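You operate a simulated robot arm through the tools that you are given. There is no shell and no other tool.

The job below is to be done with a simulated two-armed robot. You get a single attempt, and the scene is never put back.

TASK
The boat fender hisses: stop the leak and pump it to about 2.5 psi.
Fine: tighten its valve cap, use the foot pump, then park the green pump nozzle on it.

It is judged by the outcome, as a careful person would: the job done as asked, and still so three seconds after it is handed in. It fails if anything else is knocked over, pushed out of place, dropped, spilled or broken. Lids that push on must go on centred and level and be pressed home; caps that screw on are set level and turned clockwise until they are tight.

THE ROBOT
Two 7-joint arms with fingered hands on one trunk that stands fixed in place. Base frame: the origin is at the foot of the trunk, x ahead of it, y to its left, z up. Units: mm, degrees, N and s.
The left shoulder is at [70, 139, 1108], the right one opposite. With the tool pointing down near the work surface each hand reaches from about 460 to 840 mm from the base axis, measured 20 degrees to its own side. Payload 3.9 kg a hand.
The tool frame of a hand sits at the grasp point between the pads (the TCP): z along the fingers, y along the line on which they close. The tips reach 29 mm beyond it. The gripper opens to 100 mm; its body begins 34 mm behind the TCP. The gripper is a hand of 5 fingers: y runs from the thumb to the fingers, the wrist lies at [-15, -105, -177] in the tool frame, and closing takes about 1.5 s.
Orientation is that of the tool frame in the base frame, as [roll, pitch, yaw] about the fixed x, y, z axes, in that order (R = Rz(yaw) Ry(pitch) Rx(roll)). With the fingers straight down and the wrist toward the robot, the tool's x, y and z point along [0, 1, 0], [1, 0, 0] and [0, 0, -1] of the base frame.

THE INTERFACE
- The arms move only by the tool apply_moves. It takes "left_deltas", "right_deltas" or both (then of equal length, played together; a hand with none holds still); each is a list that holds one entry, the list of rows, each a list of 7 numbers: the shift along the tool's x, y, z in units of 200 mm (1.0 is 200 mm), then the turn, a rotation vector about the tool's x, y, z in units of 45 degrees (1.0 is 45 degrees), then the opening, from 0 (shut) to 1 (fully open). In form: [[[dx, dy, dz, wx, wy, wz, jaw], ...]]. A call has 1 to 20 rows; each row is the pose to reach, as a shift and turn from the pose commanded when the call began, along the tool's axes at that moment. A call with a number of a shift or a turn outside -1 to 1 is refused whole. A row lasts 0.2 s, in which the tool goes at most 50 mm and 8.6 degrees; a call with a longer step from one row to the next is refused whole, and so is a gripper value outside its range. Where a pose cannot be reached the arm comes as near as it can. A force on the tool above 40 N (or 10 N above the force at the start of the call, whichever is more), or a blocked arm, ends the call early, and 0.2 s more pass. Each finger travels about 153 mm/s and halts on what it meets, pressing with about 30 N; the grip force reading is that of the motor and also rises with nothing between the fingers. The clock runs only during rows and for 0.2 s after the last one: add rows that repeat a pose to give the fingers time. It gives the time, the measured TCP pose, the force on the tool (base axes), the opening and the grip force at its end, in the units of the frame above (readings bear some noise), with the torque about the TCP (base axes, N m) and any sound that the robot's microphone picked up.
- Cameras (640 x 400 px; columns grow to the right, rows downward): "scene" is now at [137.8, 15.8, 1429.7]; the picture's right is [0.17, -0.99, -0.00], its down [-0.57, -0.10, -0.82] and it looks along [0.81, 0.14, -0.58] (base axes); focal length 214 px, centre (320, 200). "left" rides on the left gripper at [-65, -86, -121] in its tool frame; the picture's right is [-0.76, -0.31, 0.58], its down [0.59, -0.70, 0.40] and it looks along [0.28, 0.64, 0.71] (tool axes); focal length 247 px, centre (320, 200). "right" rides on the right gripper at [66, -86, -121] in its tool frame; the picture's right is [-0.76, 0.31, -0.58], its down [-0.59, -0.70, 0.40] and it looks along [-0.28, 0.64, 0.71] (tool axes); focal length 247 px, centre (320, 200). There is no depth. A picture from a camera that has moved, and an enlarged one, comes with that camera's place and axes in the base frame and with its lens.
- get_image(camera): a new picture of that camera. It takes no simulated time.
- raise_lower(by): slides the trunk up (or, below 0, down) by that many mm; the arms and the scene camera ride with it, the base frame stays. It gives what a move gives, with no picture.
- hand_shape(shape, hand): the hand has 5 fingers and takes this shape, open, in about a second: jaw (thumb against the fingers, like two jaws); tri (thumb and two fingers); tip (a fingertip pinch); poke (one finger out to press); point (the index stretched); flat (the hand flat); cup (the hand cupped); fist (a fist). The gripper value then closes the fingers along that shape, each until it touches; the sizes above hold for jaw. It gives what a move gives, with no picture.
- turn_head(pan, tilt): turns the head with the scene camera to pan (to the left, within 86 degrees either way) and tilt (down, from -29 to 69), counted from straight ahead of the robot. It gives what a move gives.
- inspect(camera, box): a new picture of the part [left, top, right, bottom] of that camera's present view, enlarged. It takes no simulated time.
- job_done(): hands the job in; it is judged then, once.

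Places have to be worked out from the pictures, the camera data and where the tool is seen. Open the grippers and draw the arms clear of the work before you hand the job in, unless the task says otherwise.

The tools are called after ">>>" as name(argument=value, ...) on one line, values as JSON. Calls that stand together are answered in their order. apply_moves: Moves the arms, as the interface text tells. Its arguments: {"type":"object","properties":{"left_deltas":{"type":"array","items":{"type":"array","items":{"type":"array","items":{"type":"number"}}}},"right_deltas":{"type":"array","items":{"type":"array","items":{"type":"array","items":{"type":"number"}}}}},"required":[]} The other tools are called the same way: raise_lower (by) moves the trunk up or down; hand_shape (shape, hand) gives the hand a shape; turn_head (pan, tilt) turns the head that bears the scene camera; get_image (camera) takes a picture; inspect (camera, box) takes an enlarged picture of a part of a camera's view; job_done () hands the job in.

At the start:

```text
t: 0.0
left_eef_pos: [374.0, 218.1, 1366.3]
left_tcp_rot: [180.0, 0.1, 97.6]
left_wrist_force: [0.4, -0.7, 0.0]
left_torque: [0.01, -0.02, -0.01]
left_finger_gap: 99.8
left_grasp_force: 0.0
left_shape: jaw
right_eef_pos: [351.6, -101.5, 1326.0]
right_tcp_rot: [180.0, 0.0, 97.6]
right_wrist_force: [-0.5, 0.6, 0.0]
right_torque: [0.03, 0.01, 0.04]
right_finger_gap: 99.9
right_grasp_force: 0.1
right_shape: jaw
trunk travel left (down, up): [-750.0, 90.0]
head pan, tilt (commanded): [9.7, 35.2]
```

scene: 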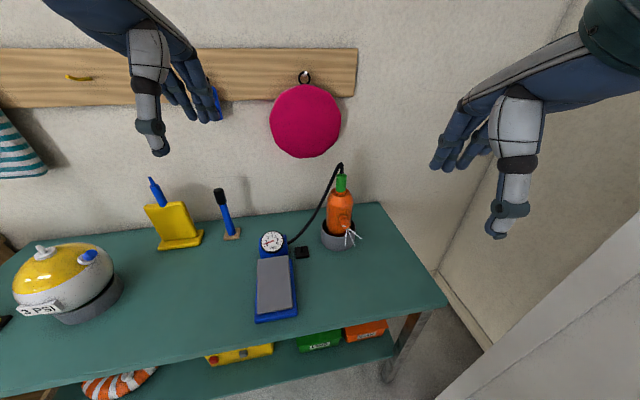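
right: 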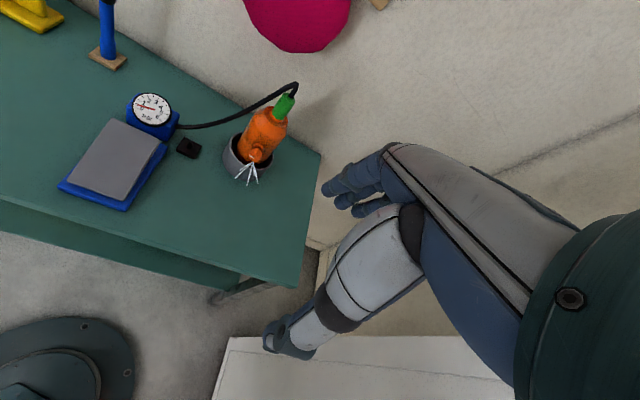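
left: 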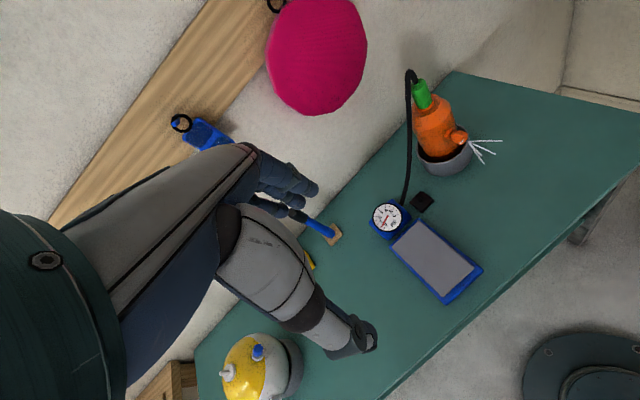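

I see a workbench with a foot pump (gauge, blue base, grey pedal), an orange fender in a grey cup with a green nozzle on top and a hissing orange valve cap on its side, plus a yellow/white buoy labelled 3 PSI. I'll take enlarged looks first.

>>> inspect(camera="scene", box=[240, 150, 400, 330])

>>> inspect(camera="right", box=[50, 60, 330, 240])

>>> inspect(camera="left", box=[340, 50, 540, 320])

>>> inspect(camera="scene", box=[0, 160, 240, 400])

```text
2.22 times, centred on (320, 240) of scene
camera zoom: at [137.8, 15.8, 1429.7], right [0.17, -0.99, 0.0], down [-0.57, -0.1, -0.82], along [0.81, 0.14, -0.58], focal length 477 px, centre (320, 111)
```

zoom: 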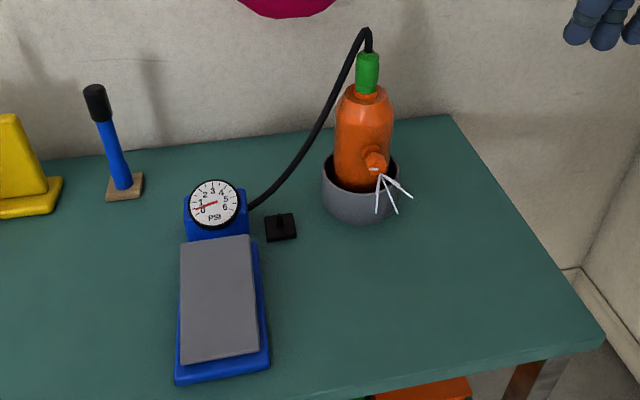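

```text
2.22 times, centred on (190, 150) of right
camera zoom: at [258.4, -46.6, 1446.3], right [0.4, -0.71, 0.58], down [-0.62, -0.68, -0.4], along [0.67, -0.2, -0.71], focal length 549 px, centre (609, 311)
```

zoom: 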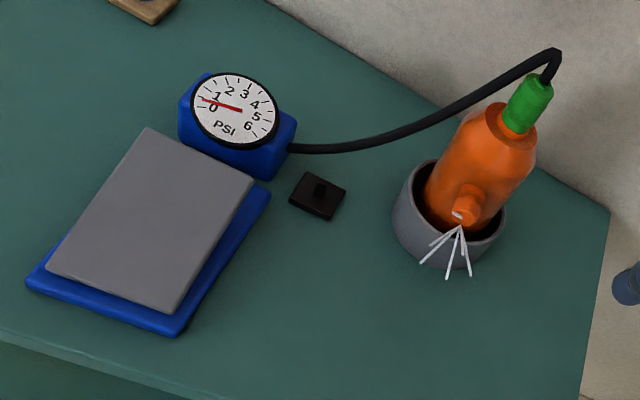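

```text
1.48 times, centred on (440, 185) of left
camera zoom: at [296.6, 142.5, 1487.9], right [-0.2, -0.79, -0.58], down [-0.77, 0.49, -0.4], along [0.6, 0.36, -0.71], focal length 366 px, centre (142, 222)
```

zoom: 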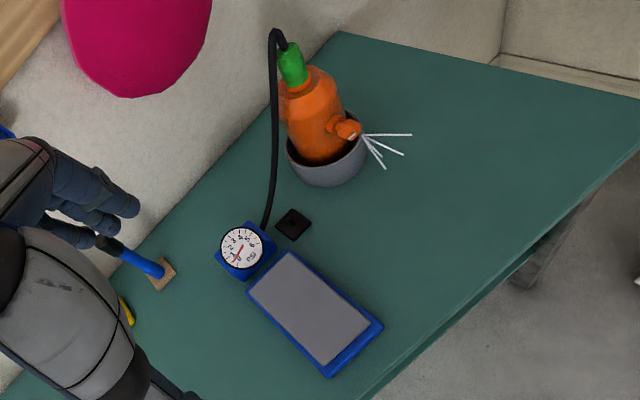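

```text
1.67 times, centred on (120, 280) of scene
camera zoom: at [137.8, 15.8, 1429.7], right [0.17, -0.99, 0.0], down [-0.57, -0.1, -0.82], along [0.81, 0.14, -0.58], focal length 358 px, centre (653, 67)
```

zoom: 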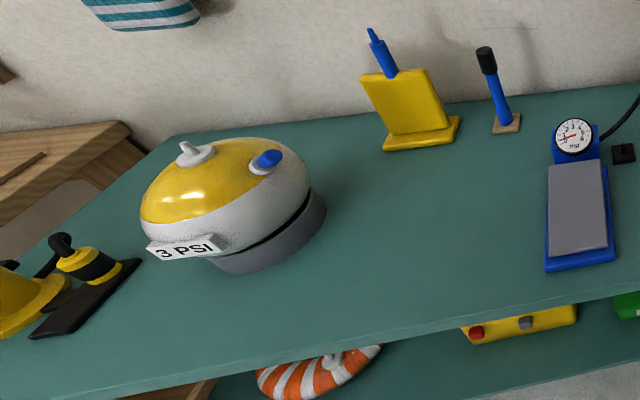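

The white spray lines come from the orange side valve of the orange fender, and the green nozzle is on its top, with a hose to the foot pump. I'll zoom tightly on the valve, the black block, and the gauge to understand each.

>>> inspect(camera="right", box=[170, 70, 330, 200])

>>> inspect(camera="scene", box=[310, 160, 380, 260])

>>> inspect(camera="scene", box=[250, 225, 320, 270])

>>> inspect(camera="left", box=[360, 180, 450, 245])

>>> inspect(camera="left", box=[395, 65, 510, 180])

```text
3.08 times, centred on (250, 135) of right
camera zoom: at [258.4, -46.6, 1446.3], right [0.4, -0.71, 0.58], down [-0.62, -0.68, -0.4], along [0.67, -0.2, -0.71], focal length 760 px, centre (535, 400)
```

zoom: 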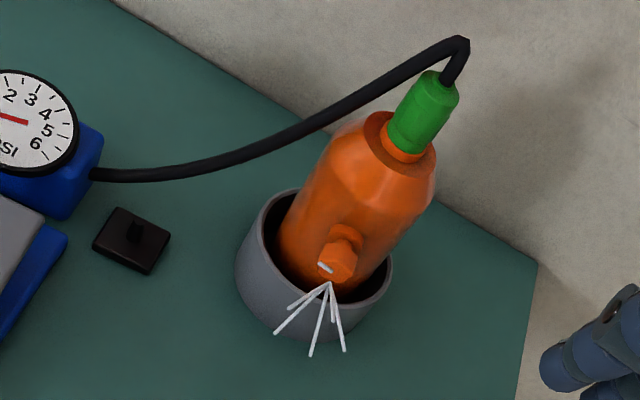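

```text
4.00 times, centred on (345, 210) of scene
camera zoom: at [137.8, 15.8, 1429.7], right [0.17, -0.99, 0.0], down [-0.57, -0.1, -0.82], along [0.81, 0.14, -0.58], focal length 858 px, centre (220, 160)
```

zoom: 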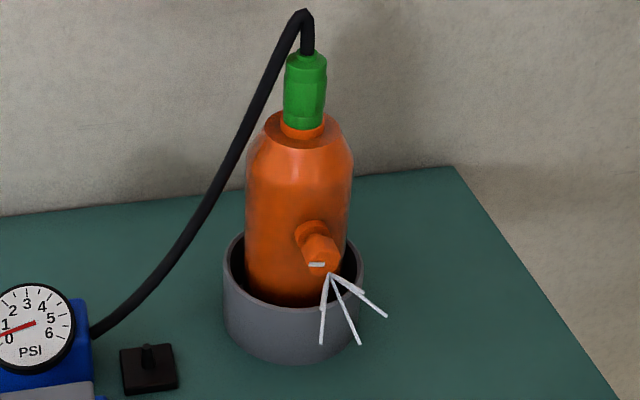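

```text
8.89 times, centred on (285, 248) of scene
camera zoom: at [137.8, 15.8, 1429.7], right [0.17, -0.99, 0.0], down [-0.57, -0.1, -0.82], along [0.81, 0.14, -0.58], focal length 1906 px, centre (631, -222)
```

zoom: 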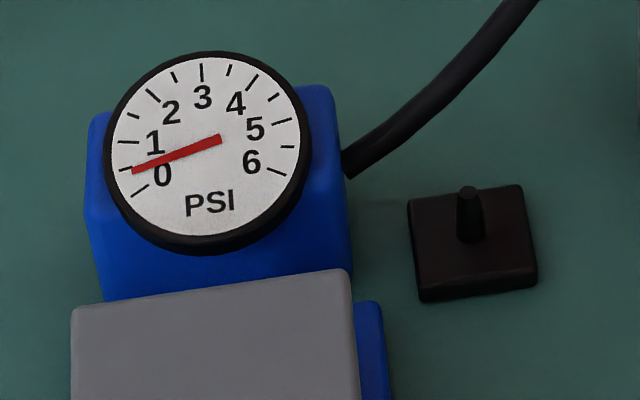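

```text
6.15 times, centred on (405, 212) of left
camera zoom: at [296.6, 142.5, 1487.9], right [-0.2, -0.79, -0.58], down [-0.77, 0.49, -0.4], along [0.6, 0.36, -0.71], focal length 1520 px, centre (-203, 123)
```

zoom: 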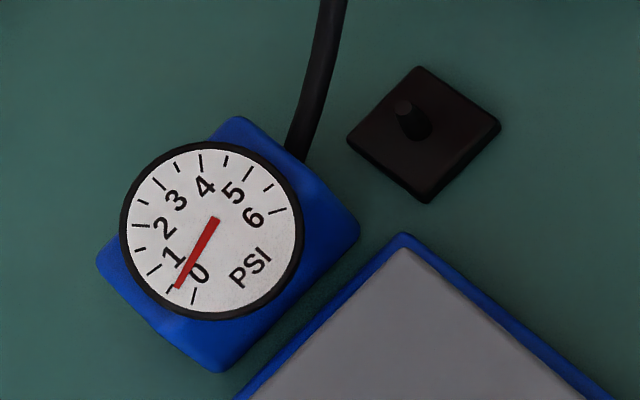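

```text
3.48 times, centred on (452, 122) of left
camera zoom: at [296.6, 142.5, 1487.9], right [-0.2, -0.79, -0.58], down [-0.77, 0.49, -0.4], along [0.6, 0.36, -0.71], focal length 859 px, centre (-141, 470)
```

zoom: 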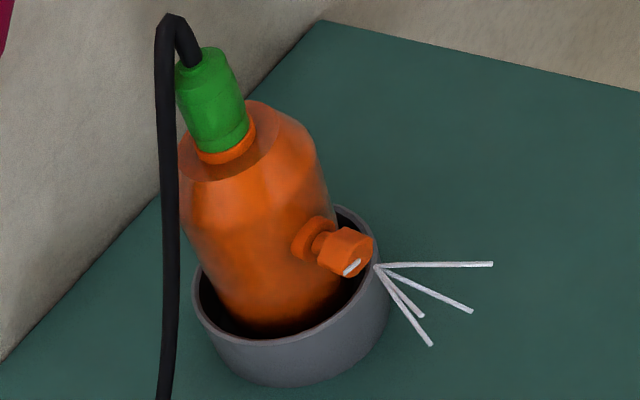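

The readings let me triangulate: valve cap near (672, 24, 966) pointing back at azimuth ~207°, nozzle top near (725, 50, 1115), table about z 808, peg near (652, 170, 835). I'll bring the right hand down in two steps to a horizontal pose well short of the cap, so that its camera gets a close look.

>>> apply_moves(right_deltas=[[[-0.018, 0.047, 0.11, -0.116, -0.082, -0.116, 1], [-0.036, 0.094, 0.22, -0.232, -0.164, -0.232, 1], [-0.054, 0.141, 0.33, -0.348, -0.246, -0.348, 1], [-0.072, 0.188, 0.44, -0.464, -0.328, -0.464, 1], [-0.09, 0.235, 0.55, -0.58, -0.41, -0.58, 1], [-0.108, 0.282, 0.66, -0.695, -0.492, -0.695, 1], [-0.126, 0.33, 0.77, -0.811, -0.574, -0.811, 1], [-0.1435, 0.3765, 0.88, -0.927, -0.656, -0.927, 1]]])

```text
t: 1.8
left_eef_pos: [374.0, 217.1, 1366.5]
left_tcp_rot: [180.0, 0.0, 97.6]
left_wrist_force: [-0.3, -0.7, -0.4]
left_torque: [0.03, -0.01, 0.01]
left_finger_gap: 99.9
left_grasp_force: 0.0
left_shape: jaw
right_eef_pos: [453.5, -117.1, 1167.7]
right_tcp_rot: [147.6, 40.2, 130.2]
right_wrist_force: [-0.2, 0.3, 0.3]
right_torque: [0.0, 0.0, -0.01]
right_finger_gap: 99.4
right_grasp_force: 0.0
right_shape: jaw
right hand out of reach, approached as far as the arm can: row 7, 8
trunk travel left (down, up): [-750.0, 90.0]
head pan, tilt (commanded): [9.7, 35.2]
```

The orientation tracked, but the arm was too folded at that spot (wrist too close to the shoulder). I continue outward and down to the horizontal pre-grasp about 150 mm short of the cap.

>>> apply_moves(right_deltas=[[[0.065, 0.007, 0.095, -0.093, -0.066, -0.093, 1], [0.13, 0.013, 0.19, -0.185, -0.131, -0.185, 1], [0.195, 0.02, 0.285, -0.278, -0.197, -0.278, 1], [0.26, 0.027, 0.38, -0.371, -0.262, -0.371, 1], [0.325, 0.034, 0.475, -0.464, -0.328, -0.464, 1], [0.39, 0.04, 0.571, -0.556, -0.394, -0.556, 1], [0.455, 0.047, 0.666, -0.649, -0.459, -0.649, 1], [0.52, 0.054, 0.761, -0.742, -0.525, -0.742, 1], [0.585, 0.06, 0.856, -0.834, -0.59, -0.834, 1], [0.65, 0.067, 0.951, -0.927, -0.656, -0.927, 1]]])

>>> get_image(camera="right")

>>> get_image(camera="scene")

```text
t: 4.0
left_eef_pos: [375.1, 218.3, 1366.7]
left_tcp_rot: [-179.9, 0.0, 97.5]
left_wrist_force: [-0.2, 0.3, 0.2]
left_torque: [-0.01, 0.03, 0.0]
left_finger_gap: 100.0
left_grasp_force: 0.1
left_shape: jaw
right_eef_pos: [540.9, -46.3, 963.5]
right_tcp_rot: [-51.0, 89.9, -23.7]
right_wrist_force: [0.4, 0.4, -0.7]
right_torque: [0.01, 0.02, 0.0]
right_finger_gap: 99.9
right_grasp_force: 0.0
right_shape: jaw
right hand out of reach, approached as far as the arm can: row 1, 2, 3, 5
trunk travel left (down, up): [-750.0, 90.0]
head pan, tilt (commanded): [9.7, 35.2]
```

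```text
taken
camera right: at [473.1, -175.4, 896.6], right [-0.66, 0.01, 0.76], down [0.67, -0.44, 0.59], along [0.34, 0.9, 0.28], focal length 247 px, centre (320, 200)
```

right: 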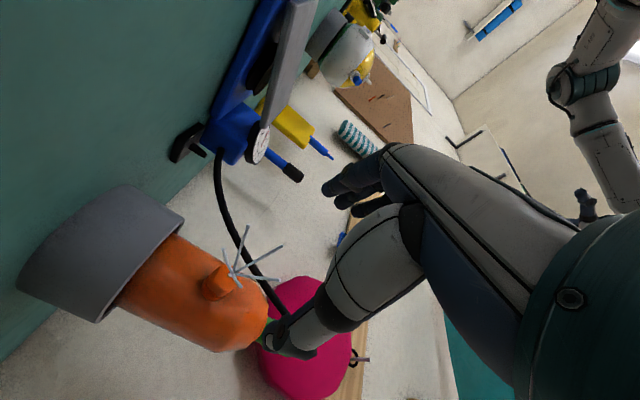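

```text
taken
camera scene: at [139.5, 15.3, 1429.5], right [0.17, -0.99, 0.0], down [-0.57, -0.1, -0.82], along [0.81, 0.14, -0.58], focal length 214 px, centre (320, 200)
```

scene: 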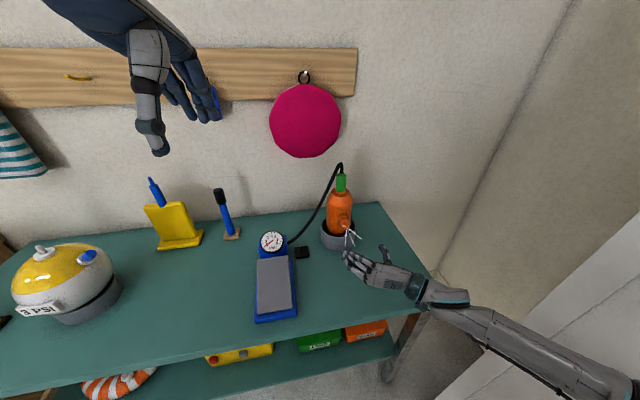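

The right hand is now level, facing the fender. I'll look closely at the valve cap and the pump side profile from this new angle.

>>> inspect(camera="right", box=[110, 200, 310, 360])

>>> inspect(camera="right", box=[150, 0, 350, 190])

>>> inspect(camera="scene", box=[300, 160, 420, 310])

```text
2.50 times, centred on (210, 280) of right
camera zoom: at [473.1, -175.4, 896.6], right [-0.66, 0.01, 0.76], down [0.67, -0.44, 0.59], along [0.34, 0.9, 0.28], focal length 617 px, centre (595, 0)
```

zoom: 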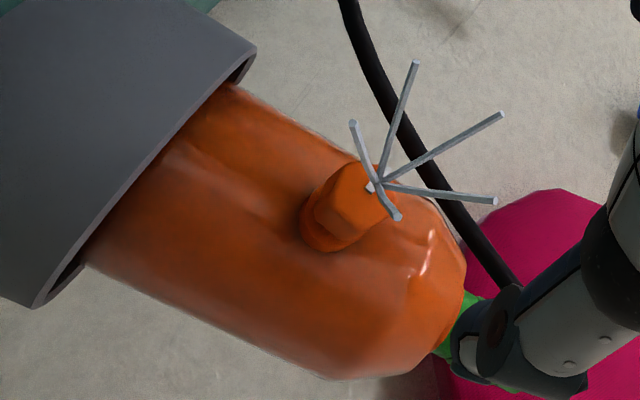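

```text
2.11 times, centred on (250, 95) of right
camera zoom: at [473.1, -175.4, 896.6], right [-0.66, 0.01, 0.76], down [0.67, -0.44, 0.59], along [0.34, 0.9, 0.28], focal length 520 px, centre (467, 421)
```

zoom: 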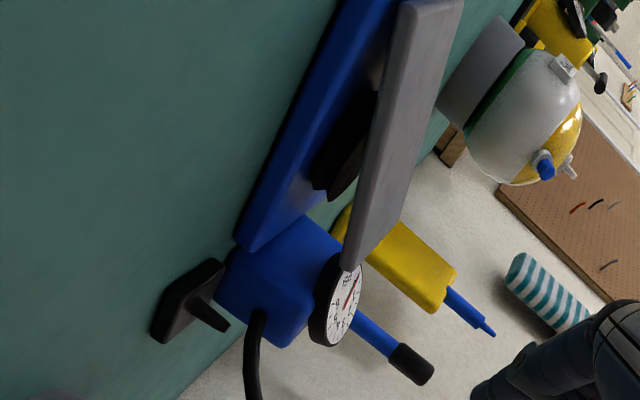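

```text
2.67 times, centred on (360, 235) of scene
camera zoom: at [139.5, 15.3, 1429.5], right [0.17, -0.99, 0.0], down [-0.57, -0.1, -0.82], along [0.81, 0.14, -0.58], focal length 572 px, centre (213, 107)
```

zoom: 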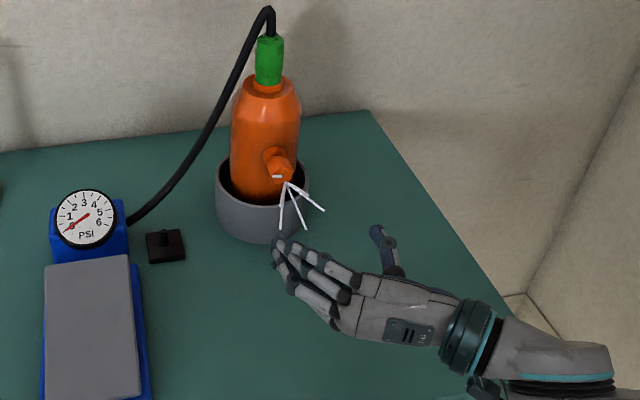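

I'll zoom harder on the cap from all three cameras to fix its centre, axis and mark direction.

>>> inspect(camera="right", box=[190, 250, 280, 310])

>>> inspect(camera="scene", box=[320, 205, 370, 240])

>>> inspect(camera="left", box=[430, 110, 510, 170])

```text
6.67 times, centred on (235, 280) of right
camera zoom: at [473.1, -175.4, 896.6], right [-0.66, 0.01, 0.76], down [0.67, -0.44, 0.59], along [0.34, 0.9, 0.28], focal length 1646 px, centre (887, -333)
```

zoom: 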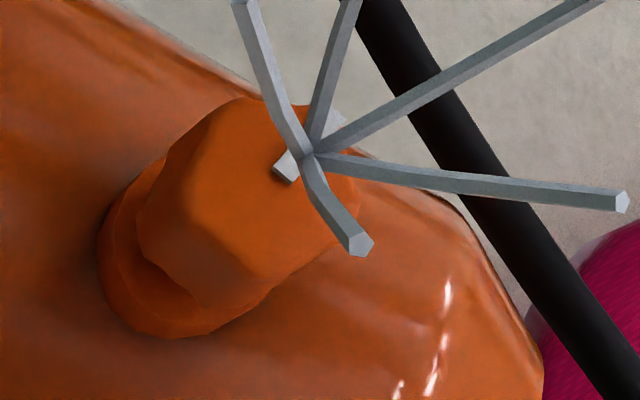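

```text
11.43 times, centred on (345, 222) of scene
camera zoom: at [139.5, 15.3, 1429.5], right [0.17, -0.99, 0.0], down [-0.57, -0.1, -0.82], along [0.81, 0.14, -0.58], focal length 2451 px, centre (34, -57)
```

zoom: 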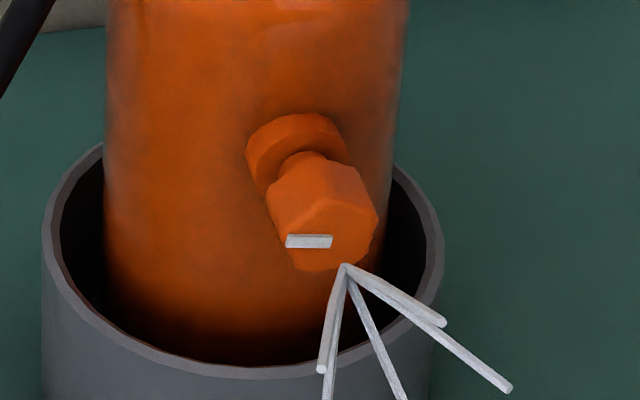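

```text
6.67 times, centred on (470, 140) of left
camera zoom: at [298.4, 142.0, 1487.6], right [-0.21, -0.79, -0.58], down [-0.77, 0.49, -0.4], along [0.6, 0.37, -0.71], focal length 1646 px, centre (-680, 600)
```

zoom: 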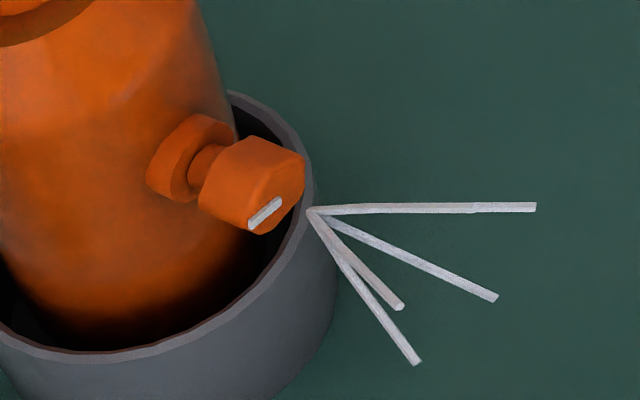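

The right camera's close view puts the cap's outer face nearer (682, 19, 946), with the valve axis along azimuth ~21.5° (square to the table). I line the hand up with that axis about 130 mm short of the cap and look again.

>>> apply_moves(right_deltas=[[[0.044, 0.016, 0.065, 0.065, 0, 0, 0.8], [0.0875, 0.032, 0.13, 0.129, 0, 0, 0.7], [0.0875, 0.032, 0.13, 0.129, 0, 0, 0.6]]])

>>> get_image(camera="right")

>>> inspect(camera="scene", box=[300, 160, 420, 310])

```text
t: 4.8
left_eef_pos: [373.7, 218.1, 1366.6]
left_tcp_rot: [179.9, -0.1, 97.7]
left_wrist_force: [-0.3, 0.0, -0.3]
left_torque: [0.0, -0.03, -0.02]
left_finger_gap: 99.8
left_grasp_force: 0.1
left_shape: jaw
right_eef_pos: [560.2, -28.4, 946.0]
right_tcp_rot: [-76.5, 89.9, -55.2]
right_wrist_force: [1.0, 0.0, -0.3]
right_torque: [-0.02, -0.02, -0.03]
right_finger_gap: 60.2
right_grasp_force: 0.1
right_shape: jaw
trunk travel left (down, up): [-750.0, 90.0]
head pan, tilt (commanded): [9.7, 35.2]
```

```text
taken
camera right: at [479.6, -151.2, 879.7], right [-0.65, 0.08, 0.76], down [0.62, -0.51, 0.59], along [0.43, 0.86, 0.28], focal length 247 px, centre (320, 200)
```

right: 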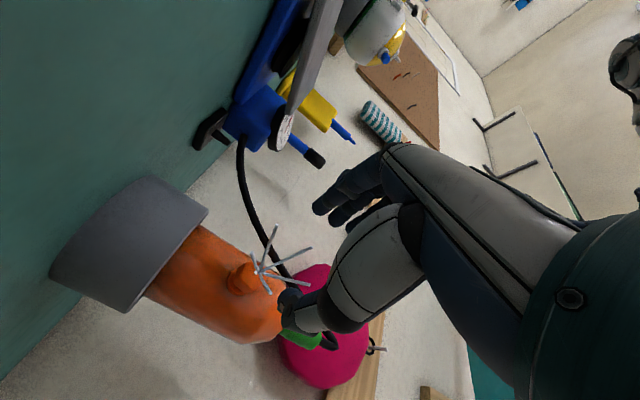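

```text
2.67 times, centred on (360, 235) of scene
camera zoom: at [137.2, 15.8, 1429.8], right [0.17, -0.99, 0.0], down [-0.57, -0.1, -0.82], along [0.81, 0.14, -0.58], focal length 572 px, centre (213, 107)
```

zoom: 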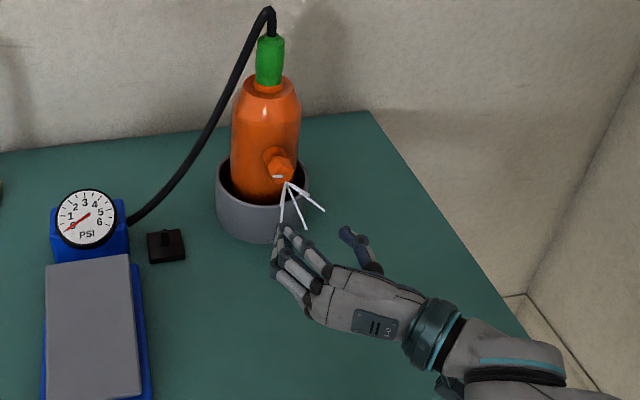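

The hand is aligned; I zoom on the cap from this closer view to refine its centre before testing the wrist's twist range.

>>> inspect(camera="right", box=[190, 220, 320, 320])

>>> inspect(camera="scene", box=[325, 205, 365, 235])

```text
4.00 times, centred on (255, 270) of right
camera zoom: at [479.6, -151.2, 879.7], right [-0.65, 0.08, 0.76], down [0.62, -0.51, 0.59], along [0.43, 0.86, 0.28], focal length 988 px, centre (580, -80)
```

zoom: 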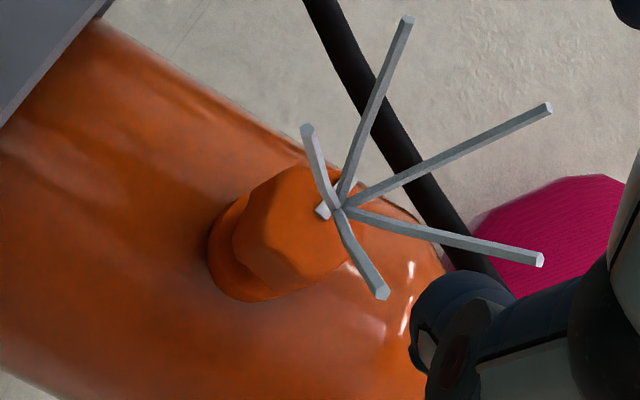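

```text
13.33 times, centred on (345, 220) of scene
camera zoom: at [137.2, 15.8, 1429.8], right [0.17, -0.99, 0.0], down [-0.57, -0.1, -0.82], along [0.81, 0.14, -0.58], focal length 2860 px, centre (-13, -67)
```

zoom: 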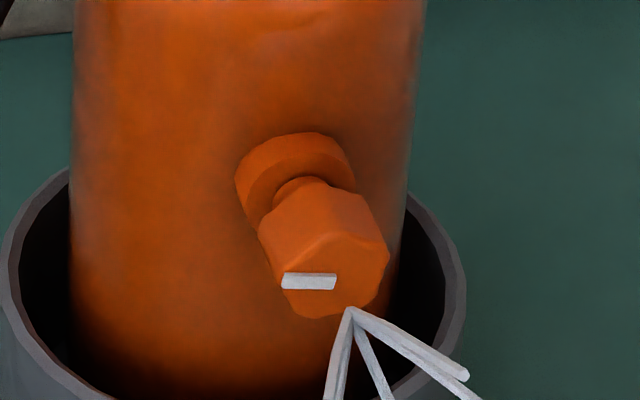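

Face centre now resolves to about (678, 20, 945), matching the hand's axis to within ~2 mm. I test how far the wrist can be pre-wound (counter-clockwise) while still clear of the fender.

>>> apply_moves(right_deltas=[[[0, 0, 0, 0, 0, -0.167, 0.6], [0, 0, 0, 0, 0, -0.333, 0.6], [0, 0, 0, 0, 0, -0.5, 0.6], [0, 0, 0, 0, 0, -0.667, 0.6], [0, 0, 0, 0, 0, -0.833, 0.6], [0, 0, 0, 0, 0, -1.0, 0.6]]])

```text
t: 6.2
left_eef_pos: [374.3, 218.2, 1366.4]
left_tcp_rot: [180.0, 0.2, 97.6]
left_wrist_force: [-0.1, 0.5, -0.4]
left_torque: [-0.03, 0.01, -0.01]
left_finger_gap: 100.1
left_grasp_force: 0.0
left_shape: jaw
right_eef_pos: [560.7, -27.6, 946.9]
right_tcp_rot: [-90.1, 44.7, -68.9]
right_wrist_force: [0.8, 0.5, 0.7]
right_torque: [-0.02, 0.0, -0.02]
right_finger_gap: 60.3
right_grasp_force: 0.1
right_shape: jaw
trunk travel left (down, up): [-750.0, 90.0]
head pan, tilt (commanded): [9.7, 35.2]
```

-45° was fully reachable. I continue another 45° to see whether the pose with the wrist above the hand is possible.

>>> apply_moves(right_deltas=[[[0, 0, 0, 0, 0, -0.167, 0.6], [0, 0, 0, 0, 0, -0.333, 0.6], [0, 0, 0, 0, 0, -0.5, 0.6], [0, 0, 0, 0, 0, -0.667, 0.6], [0, 0, 0, 0, 0, -0.833, 0.6], [0, 0, 0, 0, 0, -1.0, 0.6]]])

>>> get_image(camera="right")

>>> inspect(camera="scene", box=[300, 160, 420, 310])

```text
t: 7.6
left_eef_pos: [373.8, 219.1, 1366.2]
left_tcp_rot: [-180.0, 0.1, 97.6]
left_wrist_force: [0.1, -0.8, 0.0]
left_torque: [-0.02, 0.03, -0.02]
left_finger_gap: 99.9
left_grasp_force: 0.0
left_shape: jaw
right_eef_pos: [560.2, -26.0, 947.4]
right_tcp_rot: [-89.9, -0.3, -68.7]
right_wrist_force: [-0.1, -0.2, 0.6]
right_torque: [0.0, -0.01, -0.02]
right_finger_gap: 60.3
right_grasp_force: 0.0
right_shape: jaw
trunk travel left (down, up): [-750.0, 90.0]
head pan, tilt (commanded): [9.7, 35.2]
```

```text
taken
camera right: at [471.4, -130.5, 1031.9], right [-0.81, 0.49, -0.31], down [0.15, 0.7, 0.7], along [0.56, 0.52, -0.64], focal length 247 px, centre (320, 200)
```

right: 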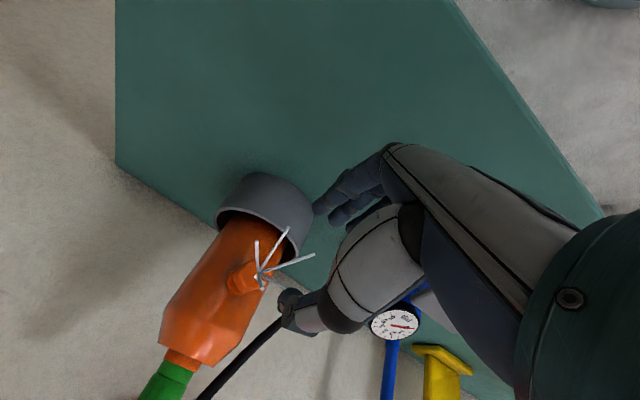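

```text
2.67 times, centred on (360, 235) of scene
camera zoom: at [137.7, 17.1, 1429.7], right [0.17, -0.99, 0.0], down [-0.57, -0.1, -0.82], along [0.81, 0.14, -0.58], focal length 572 px, centre (213, 107)
```

zoom: 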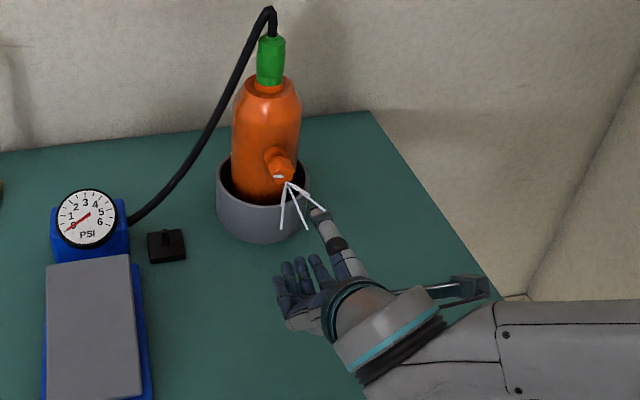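

The wrist-above pose is reachable, so there's at least 90° of tightening travel in one grip. I zoom on the cap from this new viewpoint to refine its centre once more.

>>> inspect(camera="right", box=[200, 220, 330, 320])

>>> inspect(camera="right", box=[120, 150, 360, 400])

```text
4.00 times, centred on (265, 270) of right
camera zoom: at [471.4, -130.5, 1031.9], right [-0.81, 0.49, -0.31], down [0.15, 0.7, 0.7], along [0.56, 0.52, -0.64], focal length 988 px, centre (540, -80)
```

zoom: 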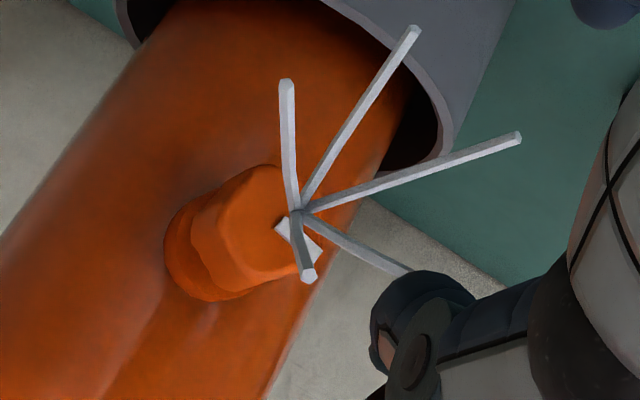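

```text
1.60 times, centred on (240, 275) of right
camera zoom: at [471.4, -130.5, 1031.9], right [-0.81, 0.49, -0.31], down [0.15, 0.7, 0.7], along [0.56, 0.52, -0.64], focal length 395 px, centre (448, 80)
```

zoom: 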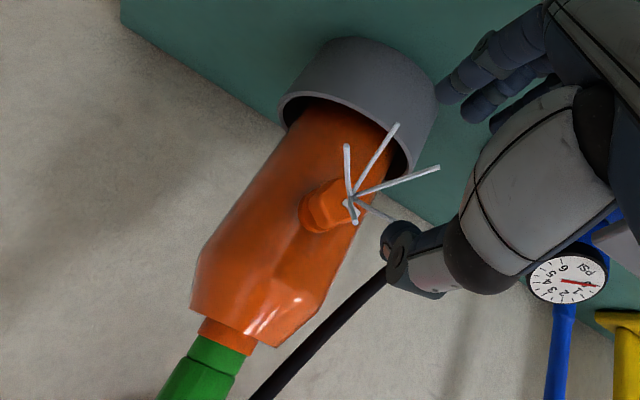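

All views now agree on the cap face at (678, 20, 945.5), dead ahead of the hand. I advance 95 mm along the axis with the fingers opened to 60 mm, then check alignment.

>>> apply_moves(right_deltas=[[[0, 0.003, 0.1, 0, 0, 0, 0.6], [0, 0.006, 0.2, 0, 0, 0, 0.6], [0, 0.009, 0.3, 0, 0, 0, 0.6], [0, 0.009, 0.4, 0, 0, 0, 0.6], [0, 0.009, 0.475, 0, 0, 0, 0.6]]])

>>> get_image(camera="right")

>>> inspect(camera="scene", box=[310, 190, 390, 260])

>>> inspect(camera="left", box=[410, 90, 530, 190])

```text
t: 8.8
left_eef_pos: [373.8, 219.0, 1366.1]
left_tcp_rot: [180.0, 0.0, 97.6]
left_wrist_force: [0.4, 0.2, 0.0]
left_torque: [0.04, -0.01, 0.01]
left_finger_gap: 99.6
left_grasp_force: 0.0
left_shape: jaw
right_eef_pos: [648.5, 7.8, 945.0]
right_tcp_rot: [-90.0, -0.1, -68.7]
right_wrist_force: [0.3, -0.9, -0.3]
right_torque: [0.01, 0.01, 0.0]
right_finger_gap: 60.1
right_grasp_force: 0.1
right_shape: jaw
trunk travel left (down, up): [-750.0, 90.0]
head pan, tilt (commanded): [9.7, 35.2]
```

```text
taken
camera right: at [560.6, -96.7, 1029.9], right [-0.81, 0.5, -0.31], down [0.16, 0.69, 0.7], along [0.56, 0.52, -0.64], focal length 247 px, centre (320, 200)
```

right: 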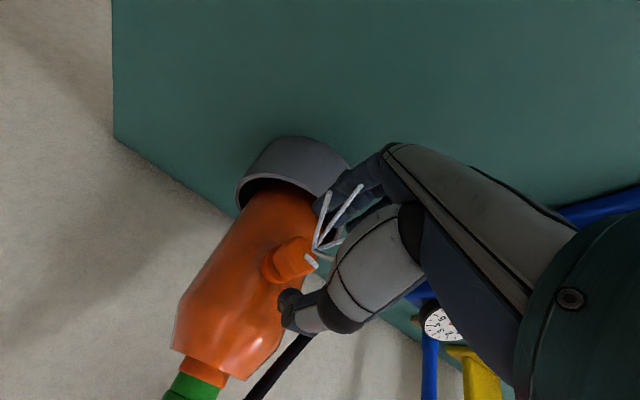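

```text
5.71 times, centred on (350, 225) of scene
camera zoom: at [137.9, 16.4, 1429.7], right [0.17, -0.99, 0.0], down [-0.57, -0.1, -0.82], along [0.81, 0.14, -0.58], focal length 1226 px, centre (149, 57)
```

zoom: 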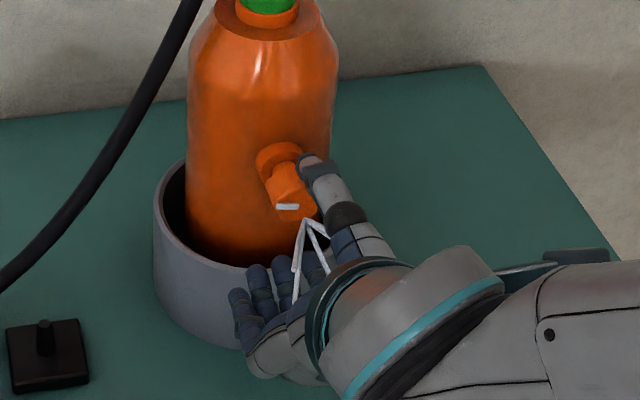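

```text
4.00 times, centred on (470, 140) of left
camera zoom: at [296.7, 143.1, 1487.9], right [-0.2, -0.79, -0.58], down [-0.77, 0.49, -0.4], along [0.6, 0.36, -0.71], focal length 988 px, centre (-280, 440)
```

zoom: 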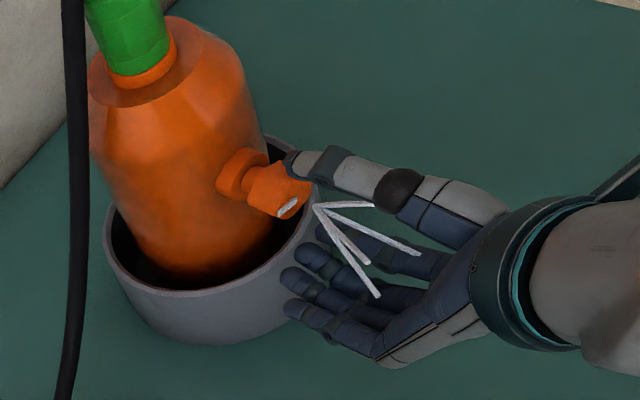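

The thumb is right above the cap's axis and the fingers are below it, clear above the cup rim. I advance the last 27 mm gently and close on the cap.

>>> apply_moves(right_deltas=[[[0, 0, 0.035, 0, 0, 0, 0.6], [0, 0, 0.07, 0, 0, 0, 0.6], [0, 0, 0.105, 0, 0, 0, 0.6], [0, 0, 0.135, 0, 0, 0, 0.6]]])

>>> get_image(camera="right")

>>> inspect(camera="scene", box=[310, 190, 390, 260])

>>> inspect(camera="left", box=[410, 90, 530, 190])

```text
t: 9.8
left_eef_pos: [374.1, 218.8, 1365.2]
left_tcp_rot: [-180.0, 0.1, 97.6]
left_wrist_force: [0.1, -0.3, 0.5]
left_torque: [-0.02, 0.0, -0.05]
left_finger_gap: 99.9
left_grasp_force: 0.0
left_shape: jaw
right_eef_pos: [673.3, 16.6, 946.1]
right_tcp_rot: [-89.9, -0.1, -68.7]
right_wrist_force: [1.2, -0.1, 0.3]
right_torque: [0.02, 0.01, -0.01]
right_finger_gap: 60.3
right_grasp_force: 0.0
right_shape: jaw
trunk travel left (down, up): [-750.0, 90.0]
head pan, tilt (commanded): [9.7, 35.2]
```

```text
taken
camera right: at [584.9, -87.4, 1031.2], right [-0.81, 0.49, -0.31], down [0.16, 0.69, 0.7], along [0.56, 0.52, -0.64], focal length 247 px, centre (320, 200)
```

right: 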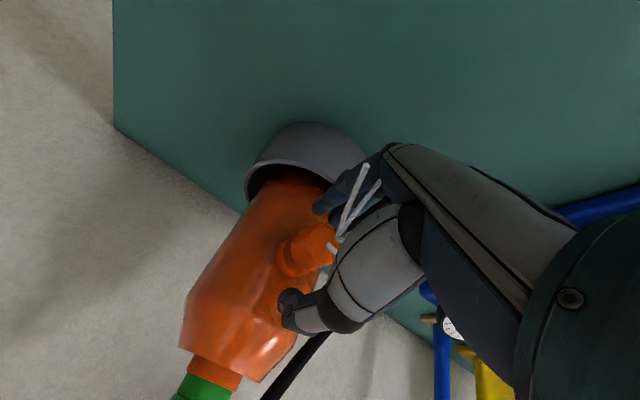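

```text
5.71 times, centred on (350, 225) of scene
camera zoom: at [138.0, 16.4, 1429.7], right [0.17, -0.99, 0.0], down [-0.57, -0.1, -0.82], along [0.81, 0.14, -0.58], focal length 1226 px, centre (149, 57)
```

zoom: 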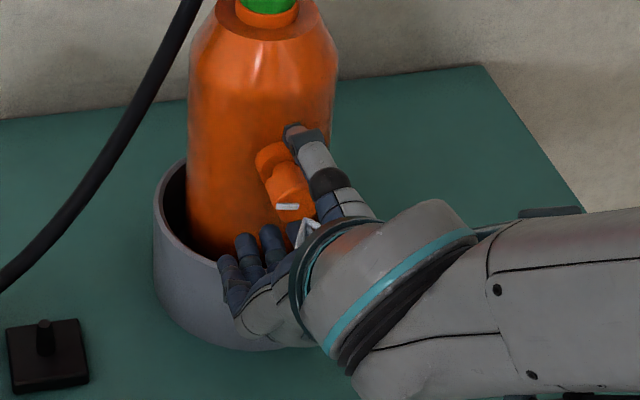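

```text
4.00 times, centred on (470, 140) of left
camera zoom: at [296.8, 143.1, 1487.8], right [-0.2, -0.79, -0.58], down [-0.77, 0.49, -0.4], along [0.6, 0.36, -0.71], focal length 988 px, centre (-280, 440)
```

zoom: 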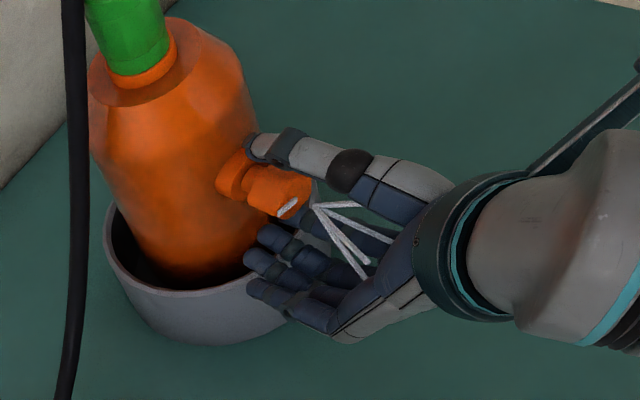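

No contact force yet and the cap sits between thumb and fingers. I close the hand on it and check the gap and forces.

>>> apply_moves(right_deltas=[[[0, 0, 0, 0, 0, 0, 0.45], [0, 0, 0, 0, 0, 0, 0.35], [0, 0, 0, 0, 0, 0, 0.25], [0, 0, 0, 0, 0, 0, 0.15], [0, 0, 0, 0, 0, 0, 0.1], [0, 0, 0, 0, 0, 0, 0.1]]])

>>> get_image(camera="right")

>>> inspect(camera="left", box=[410, 90, 530, 190])

>>> inspect(camera="scene", box=[310, 190, 390, 260])

```text
t: 11.2
left_eef_pos: [372.7, 218.3, 1366.2]
left_tcp_rot: [-179.9, 0.1, 97.6]
left_wrist_force: [-0.4, 0.4, -0.3]
left_torque: [0.03, -0.01, -0.03]
left_finger_gap: 99.8
left_grasp_force: 0.1
left_shape: jaw
right_eef_pos: [673.0, 16.6, 946.3]
right_tcp_rot: [-89.8, -0.2, -68.7]
right_wrist_force: [0.6, -0.3, 2.0]
right_torque: [-0.01, -0.02, -0.03]
right_finger_gap: 21.3
right_grasp_force: 30.1
right_shape: jaw
trunk travel left (down, up): [-750.0, 90.0]
head pan, tilt (commanded): [9.7, 35.2]
```

```text
taken
camera right: at [584.5, -87.7, 1031.7], right [-0.81, 0.5, -0.31], down [0.16, 0.69, 0.7], along [0.56, 0.52, -0.64], focal length 247 px, centre (320, 200)
```

right: 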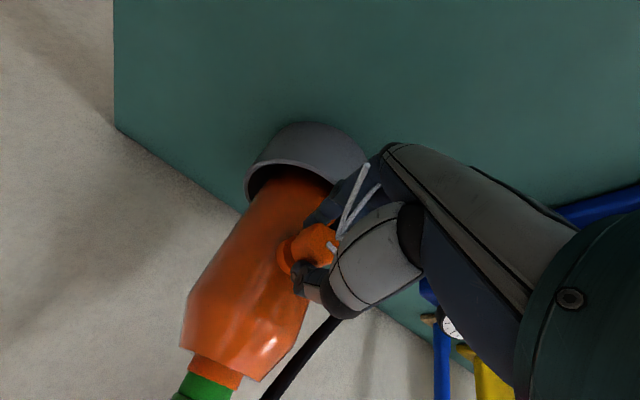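

```text
4.00 times, centred on (470, 140) of left
camera zoom: at [296.2, 142.6, 1488.0], right [-0.2, -0.79, -0.58], down [-0.77, 0.49, -0.4], along [0.6, 0.36, -0.71], focal length 988 px, centre (-280, 440)
```

zoom: 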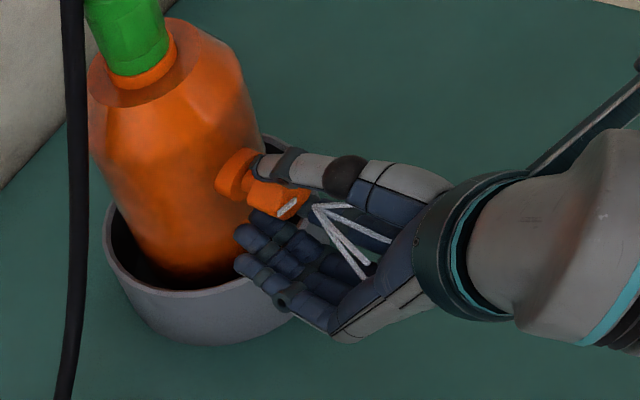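

```text
5.71 times, centred on (350, 225) of scene
camera zoom: at [137.5, 15.9, 1429.8], right [0.17, -0.99, 0.0], down [-0.57, -0.1, -0.82], along [0.81, 0.14, -0.58], focal length 1226 px, centre (149, 57)
```

zoom: 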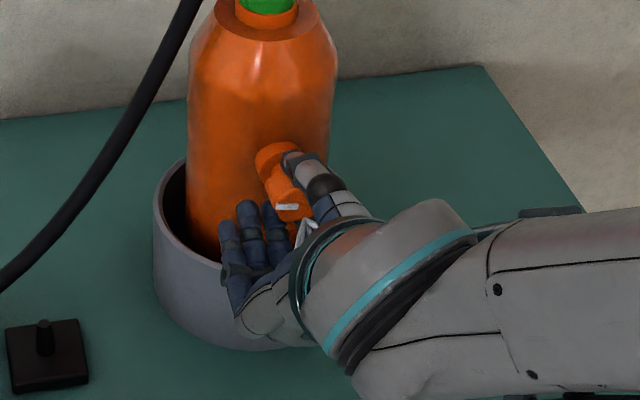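

The cap is held (gap 21 mm, grip 30 N). I now turn it clockwise about the valve axis by 45° and watch torque, spray and sound.

>>> apply_moves(right_deltas=[[[0, 0, 0, 0, 0, 0.125, 0.1], [0, 0, 0, 0, 0, 0.25, 0.1], [0, 0, 0, 0, 0, 0.375, 0.1], [0, 0, 0, 0, 0, 0.5, 0.1], [0, 0, 0, 0, 0, 0.625, 0.1], [0, 0, 0, 0, 0, 0.75, 0.1], [0, 0, 0, 0, 0, 0.875, 0.1], [0, 0, 0, 0, 0, 1.0, 0.1]]])

>>> inspect(camera="left", box=[410, 90, 530, 190])

>>> inspect(camera="scene", box=[310, 190, 390, 260])

```text
t: 13.0
left_eef_pos: [373.4, 218.4, 1366.5]
left_tcp_rot: [-180.0, -0.1, 97.6]
left_wrist_force: [-0.5, 0.0, -0.6]
left_torque: [0.0, -0.03, -0.05]
left_finger_gap: 99.7
left_grasp_force: 0.1
left_shape: jaw
right_eef_pos: [673.2, 15.9, 946.0]
right_tcp_rot: [-89.8, 45.0, -68.5]
right_wrist_force: [1.0, -0.7, 2.6]
right_torque: [0.01, -0.11, -0.03]
right_finger_gap: 21.3
right_grasp_force: 30.1
right_shape: jaw
trunk travel left (down, up): [-750.0, 90.0]
head pan, tilt (commanded): [9.7, 35.2]
```

```text
4.00 times, centred on (470, 140) of left
camera zoom: at [296.3, 142.0, 1488.0], right [-0.2, -0.79, -0.58], down [-0.77, 0.49, -0.4], along [0.6, 0.37, -0.71], focal length 988 px, centre (-280, 440)
```

zoom: 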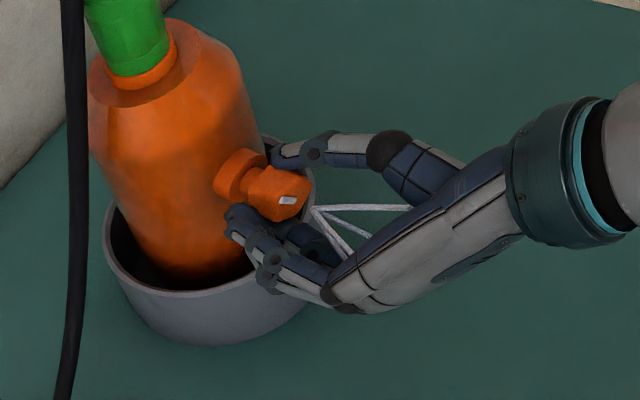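

```text
5.71 times, centred on (350, 225) of scene
camera zoom: at [137.6, 15.3, 1429.8], right [0.17, -0.99, 0.0], down [-0.57, -0.1, -0.82], along [0.81, 0.14, -0.58], focal length 1226 px, centre (149, 57)
```

zoom: 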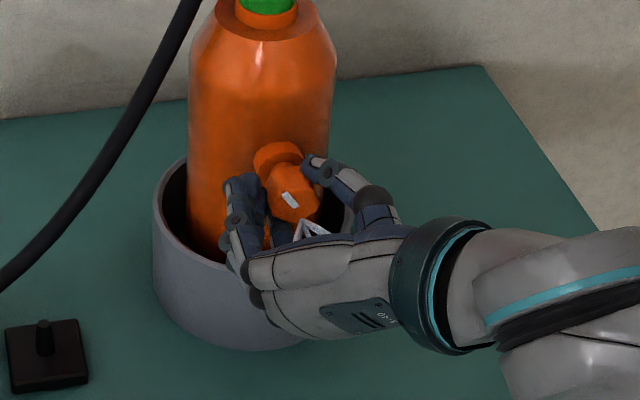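

The mark turned with the hand (45° clockwise), torque still small, spray still present. I keep turning another 45°.

>>> apply_moves(right_deltas=[[[0, 0, 0, 0, 0, 0.125, 0.1], [0, 0, 0, 0, 0, 0.25, 0.1], [0, 0, 0, 0, 0, 0.375, 0.1], [0, 0, 0, 0, 0, 0.5, 0.1], [0, 0, 0, 0, 0, 0.625, 0.1], [0, 0, 0, 0, 0, 0.75, 0.1], [0, 0, 0, 0, 0, 0.875, 0.1], [0, 0, 0, 0, 0, 1.0, 0.1]]])

>>> inspect(camera="left", box=[410, 90, 530, 190])

>>> inspect(camera="scene", box=[310, 190, 390, 260])

```text
t: 14.8
left_eef_pos: [375.6, 218.3, 1366.5]
left_tcp_rot: [179.9, 0.0, 97.6]
left_wrist_force: [0.3, 0.2, 1.0]
left_torque: [-0.02, -0.02, -0.01]
left_finger_gap: 100.0
left_grasp_force: 0.1
left_shape: jaw
right_eef_pos: [672.5, 16.3, 943.6]
right_tcp_rot: [-82.7, 89.9, -61.5]
right_wrist_force: [1.3, -0.5, -0.6]
right_torque: [-0.13, 0.0, -0.04]
right_finger_gap: 21.2
right_grasp_force: 30.0
right_shape: jaw
trunk travel left (down, up): [-750.0, 90.0]
head pan, tilt (commanded): [9.7, 35.2]
```

```text
4.00 times, centred on (470, 140) of left
camera zoom: at [298.0, 142.9, 1487.5], right [-0.2, -0.79, -0.58], down [-0.77, 0.49, -0.4], along [0.6, 0.36, -0.71], focal length 988 px, centre (-280, 440)
```

zoom: 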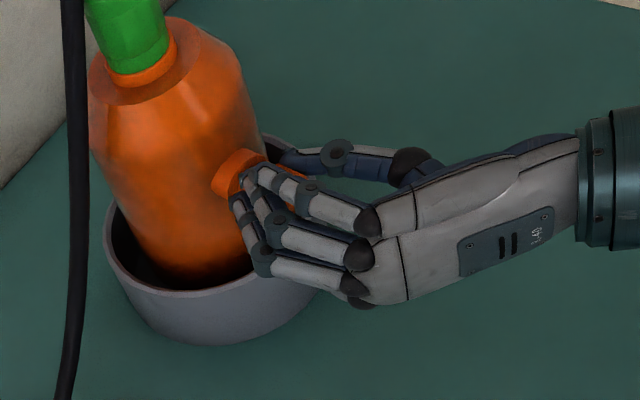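

```text
5.71 times, centred on (350, 225) of scene
camera zoom: at [139.2, 16.2, 1429.5], right [0.17, -0.99, 0.0], down [-0.57, -0.1, -0.82], along [0.81, 0.14, -0.58], focal length 1226 px, centre (149, 57)
```

zoom: 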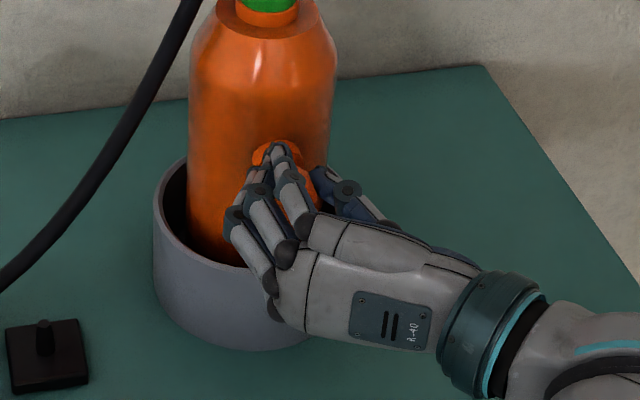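

90° turned in total, torque about 0.13 N·m. I check with the right camera whether the spray is still there.

>>> get_image(camera="right")

>>> inspect(camera="right", box=[230, 180, 400, 320])

```text
taken
camera right: at [592.2, -105.5, 878.2], right [-0.65, 0.08, 0.76], down [0.63, -0.51, 0.59], along [0.43, 0.86, 0.28], focal length 247 px, centre (320, 200)
```

right: 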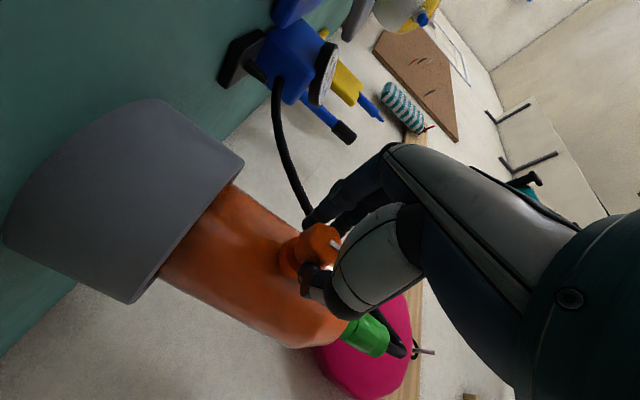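

```text
2.86 times, centred on (315, 250) of right
camera zoom: at [592.2, -105.5, 878.2], right [-0.65, 0.08, 0.76], down [0.63, -0.51, 0.59], along [0.43, 0.86, 0.28], focal length 706 px, centre (334, 57)
```

zoom: 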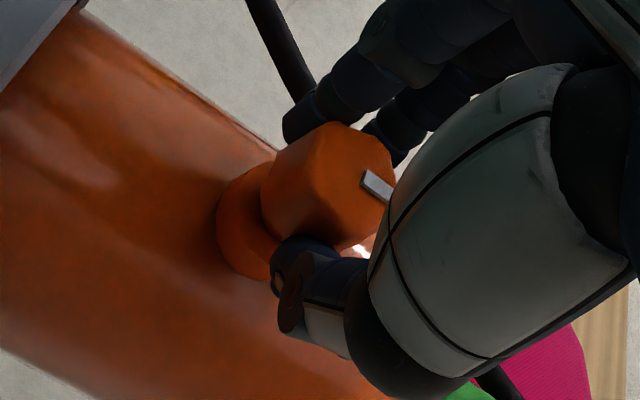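

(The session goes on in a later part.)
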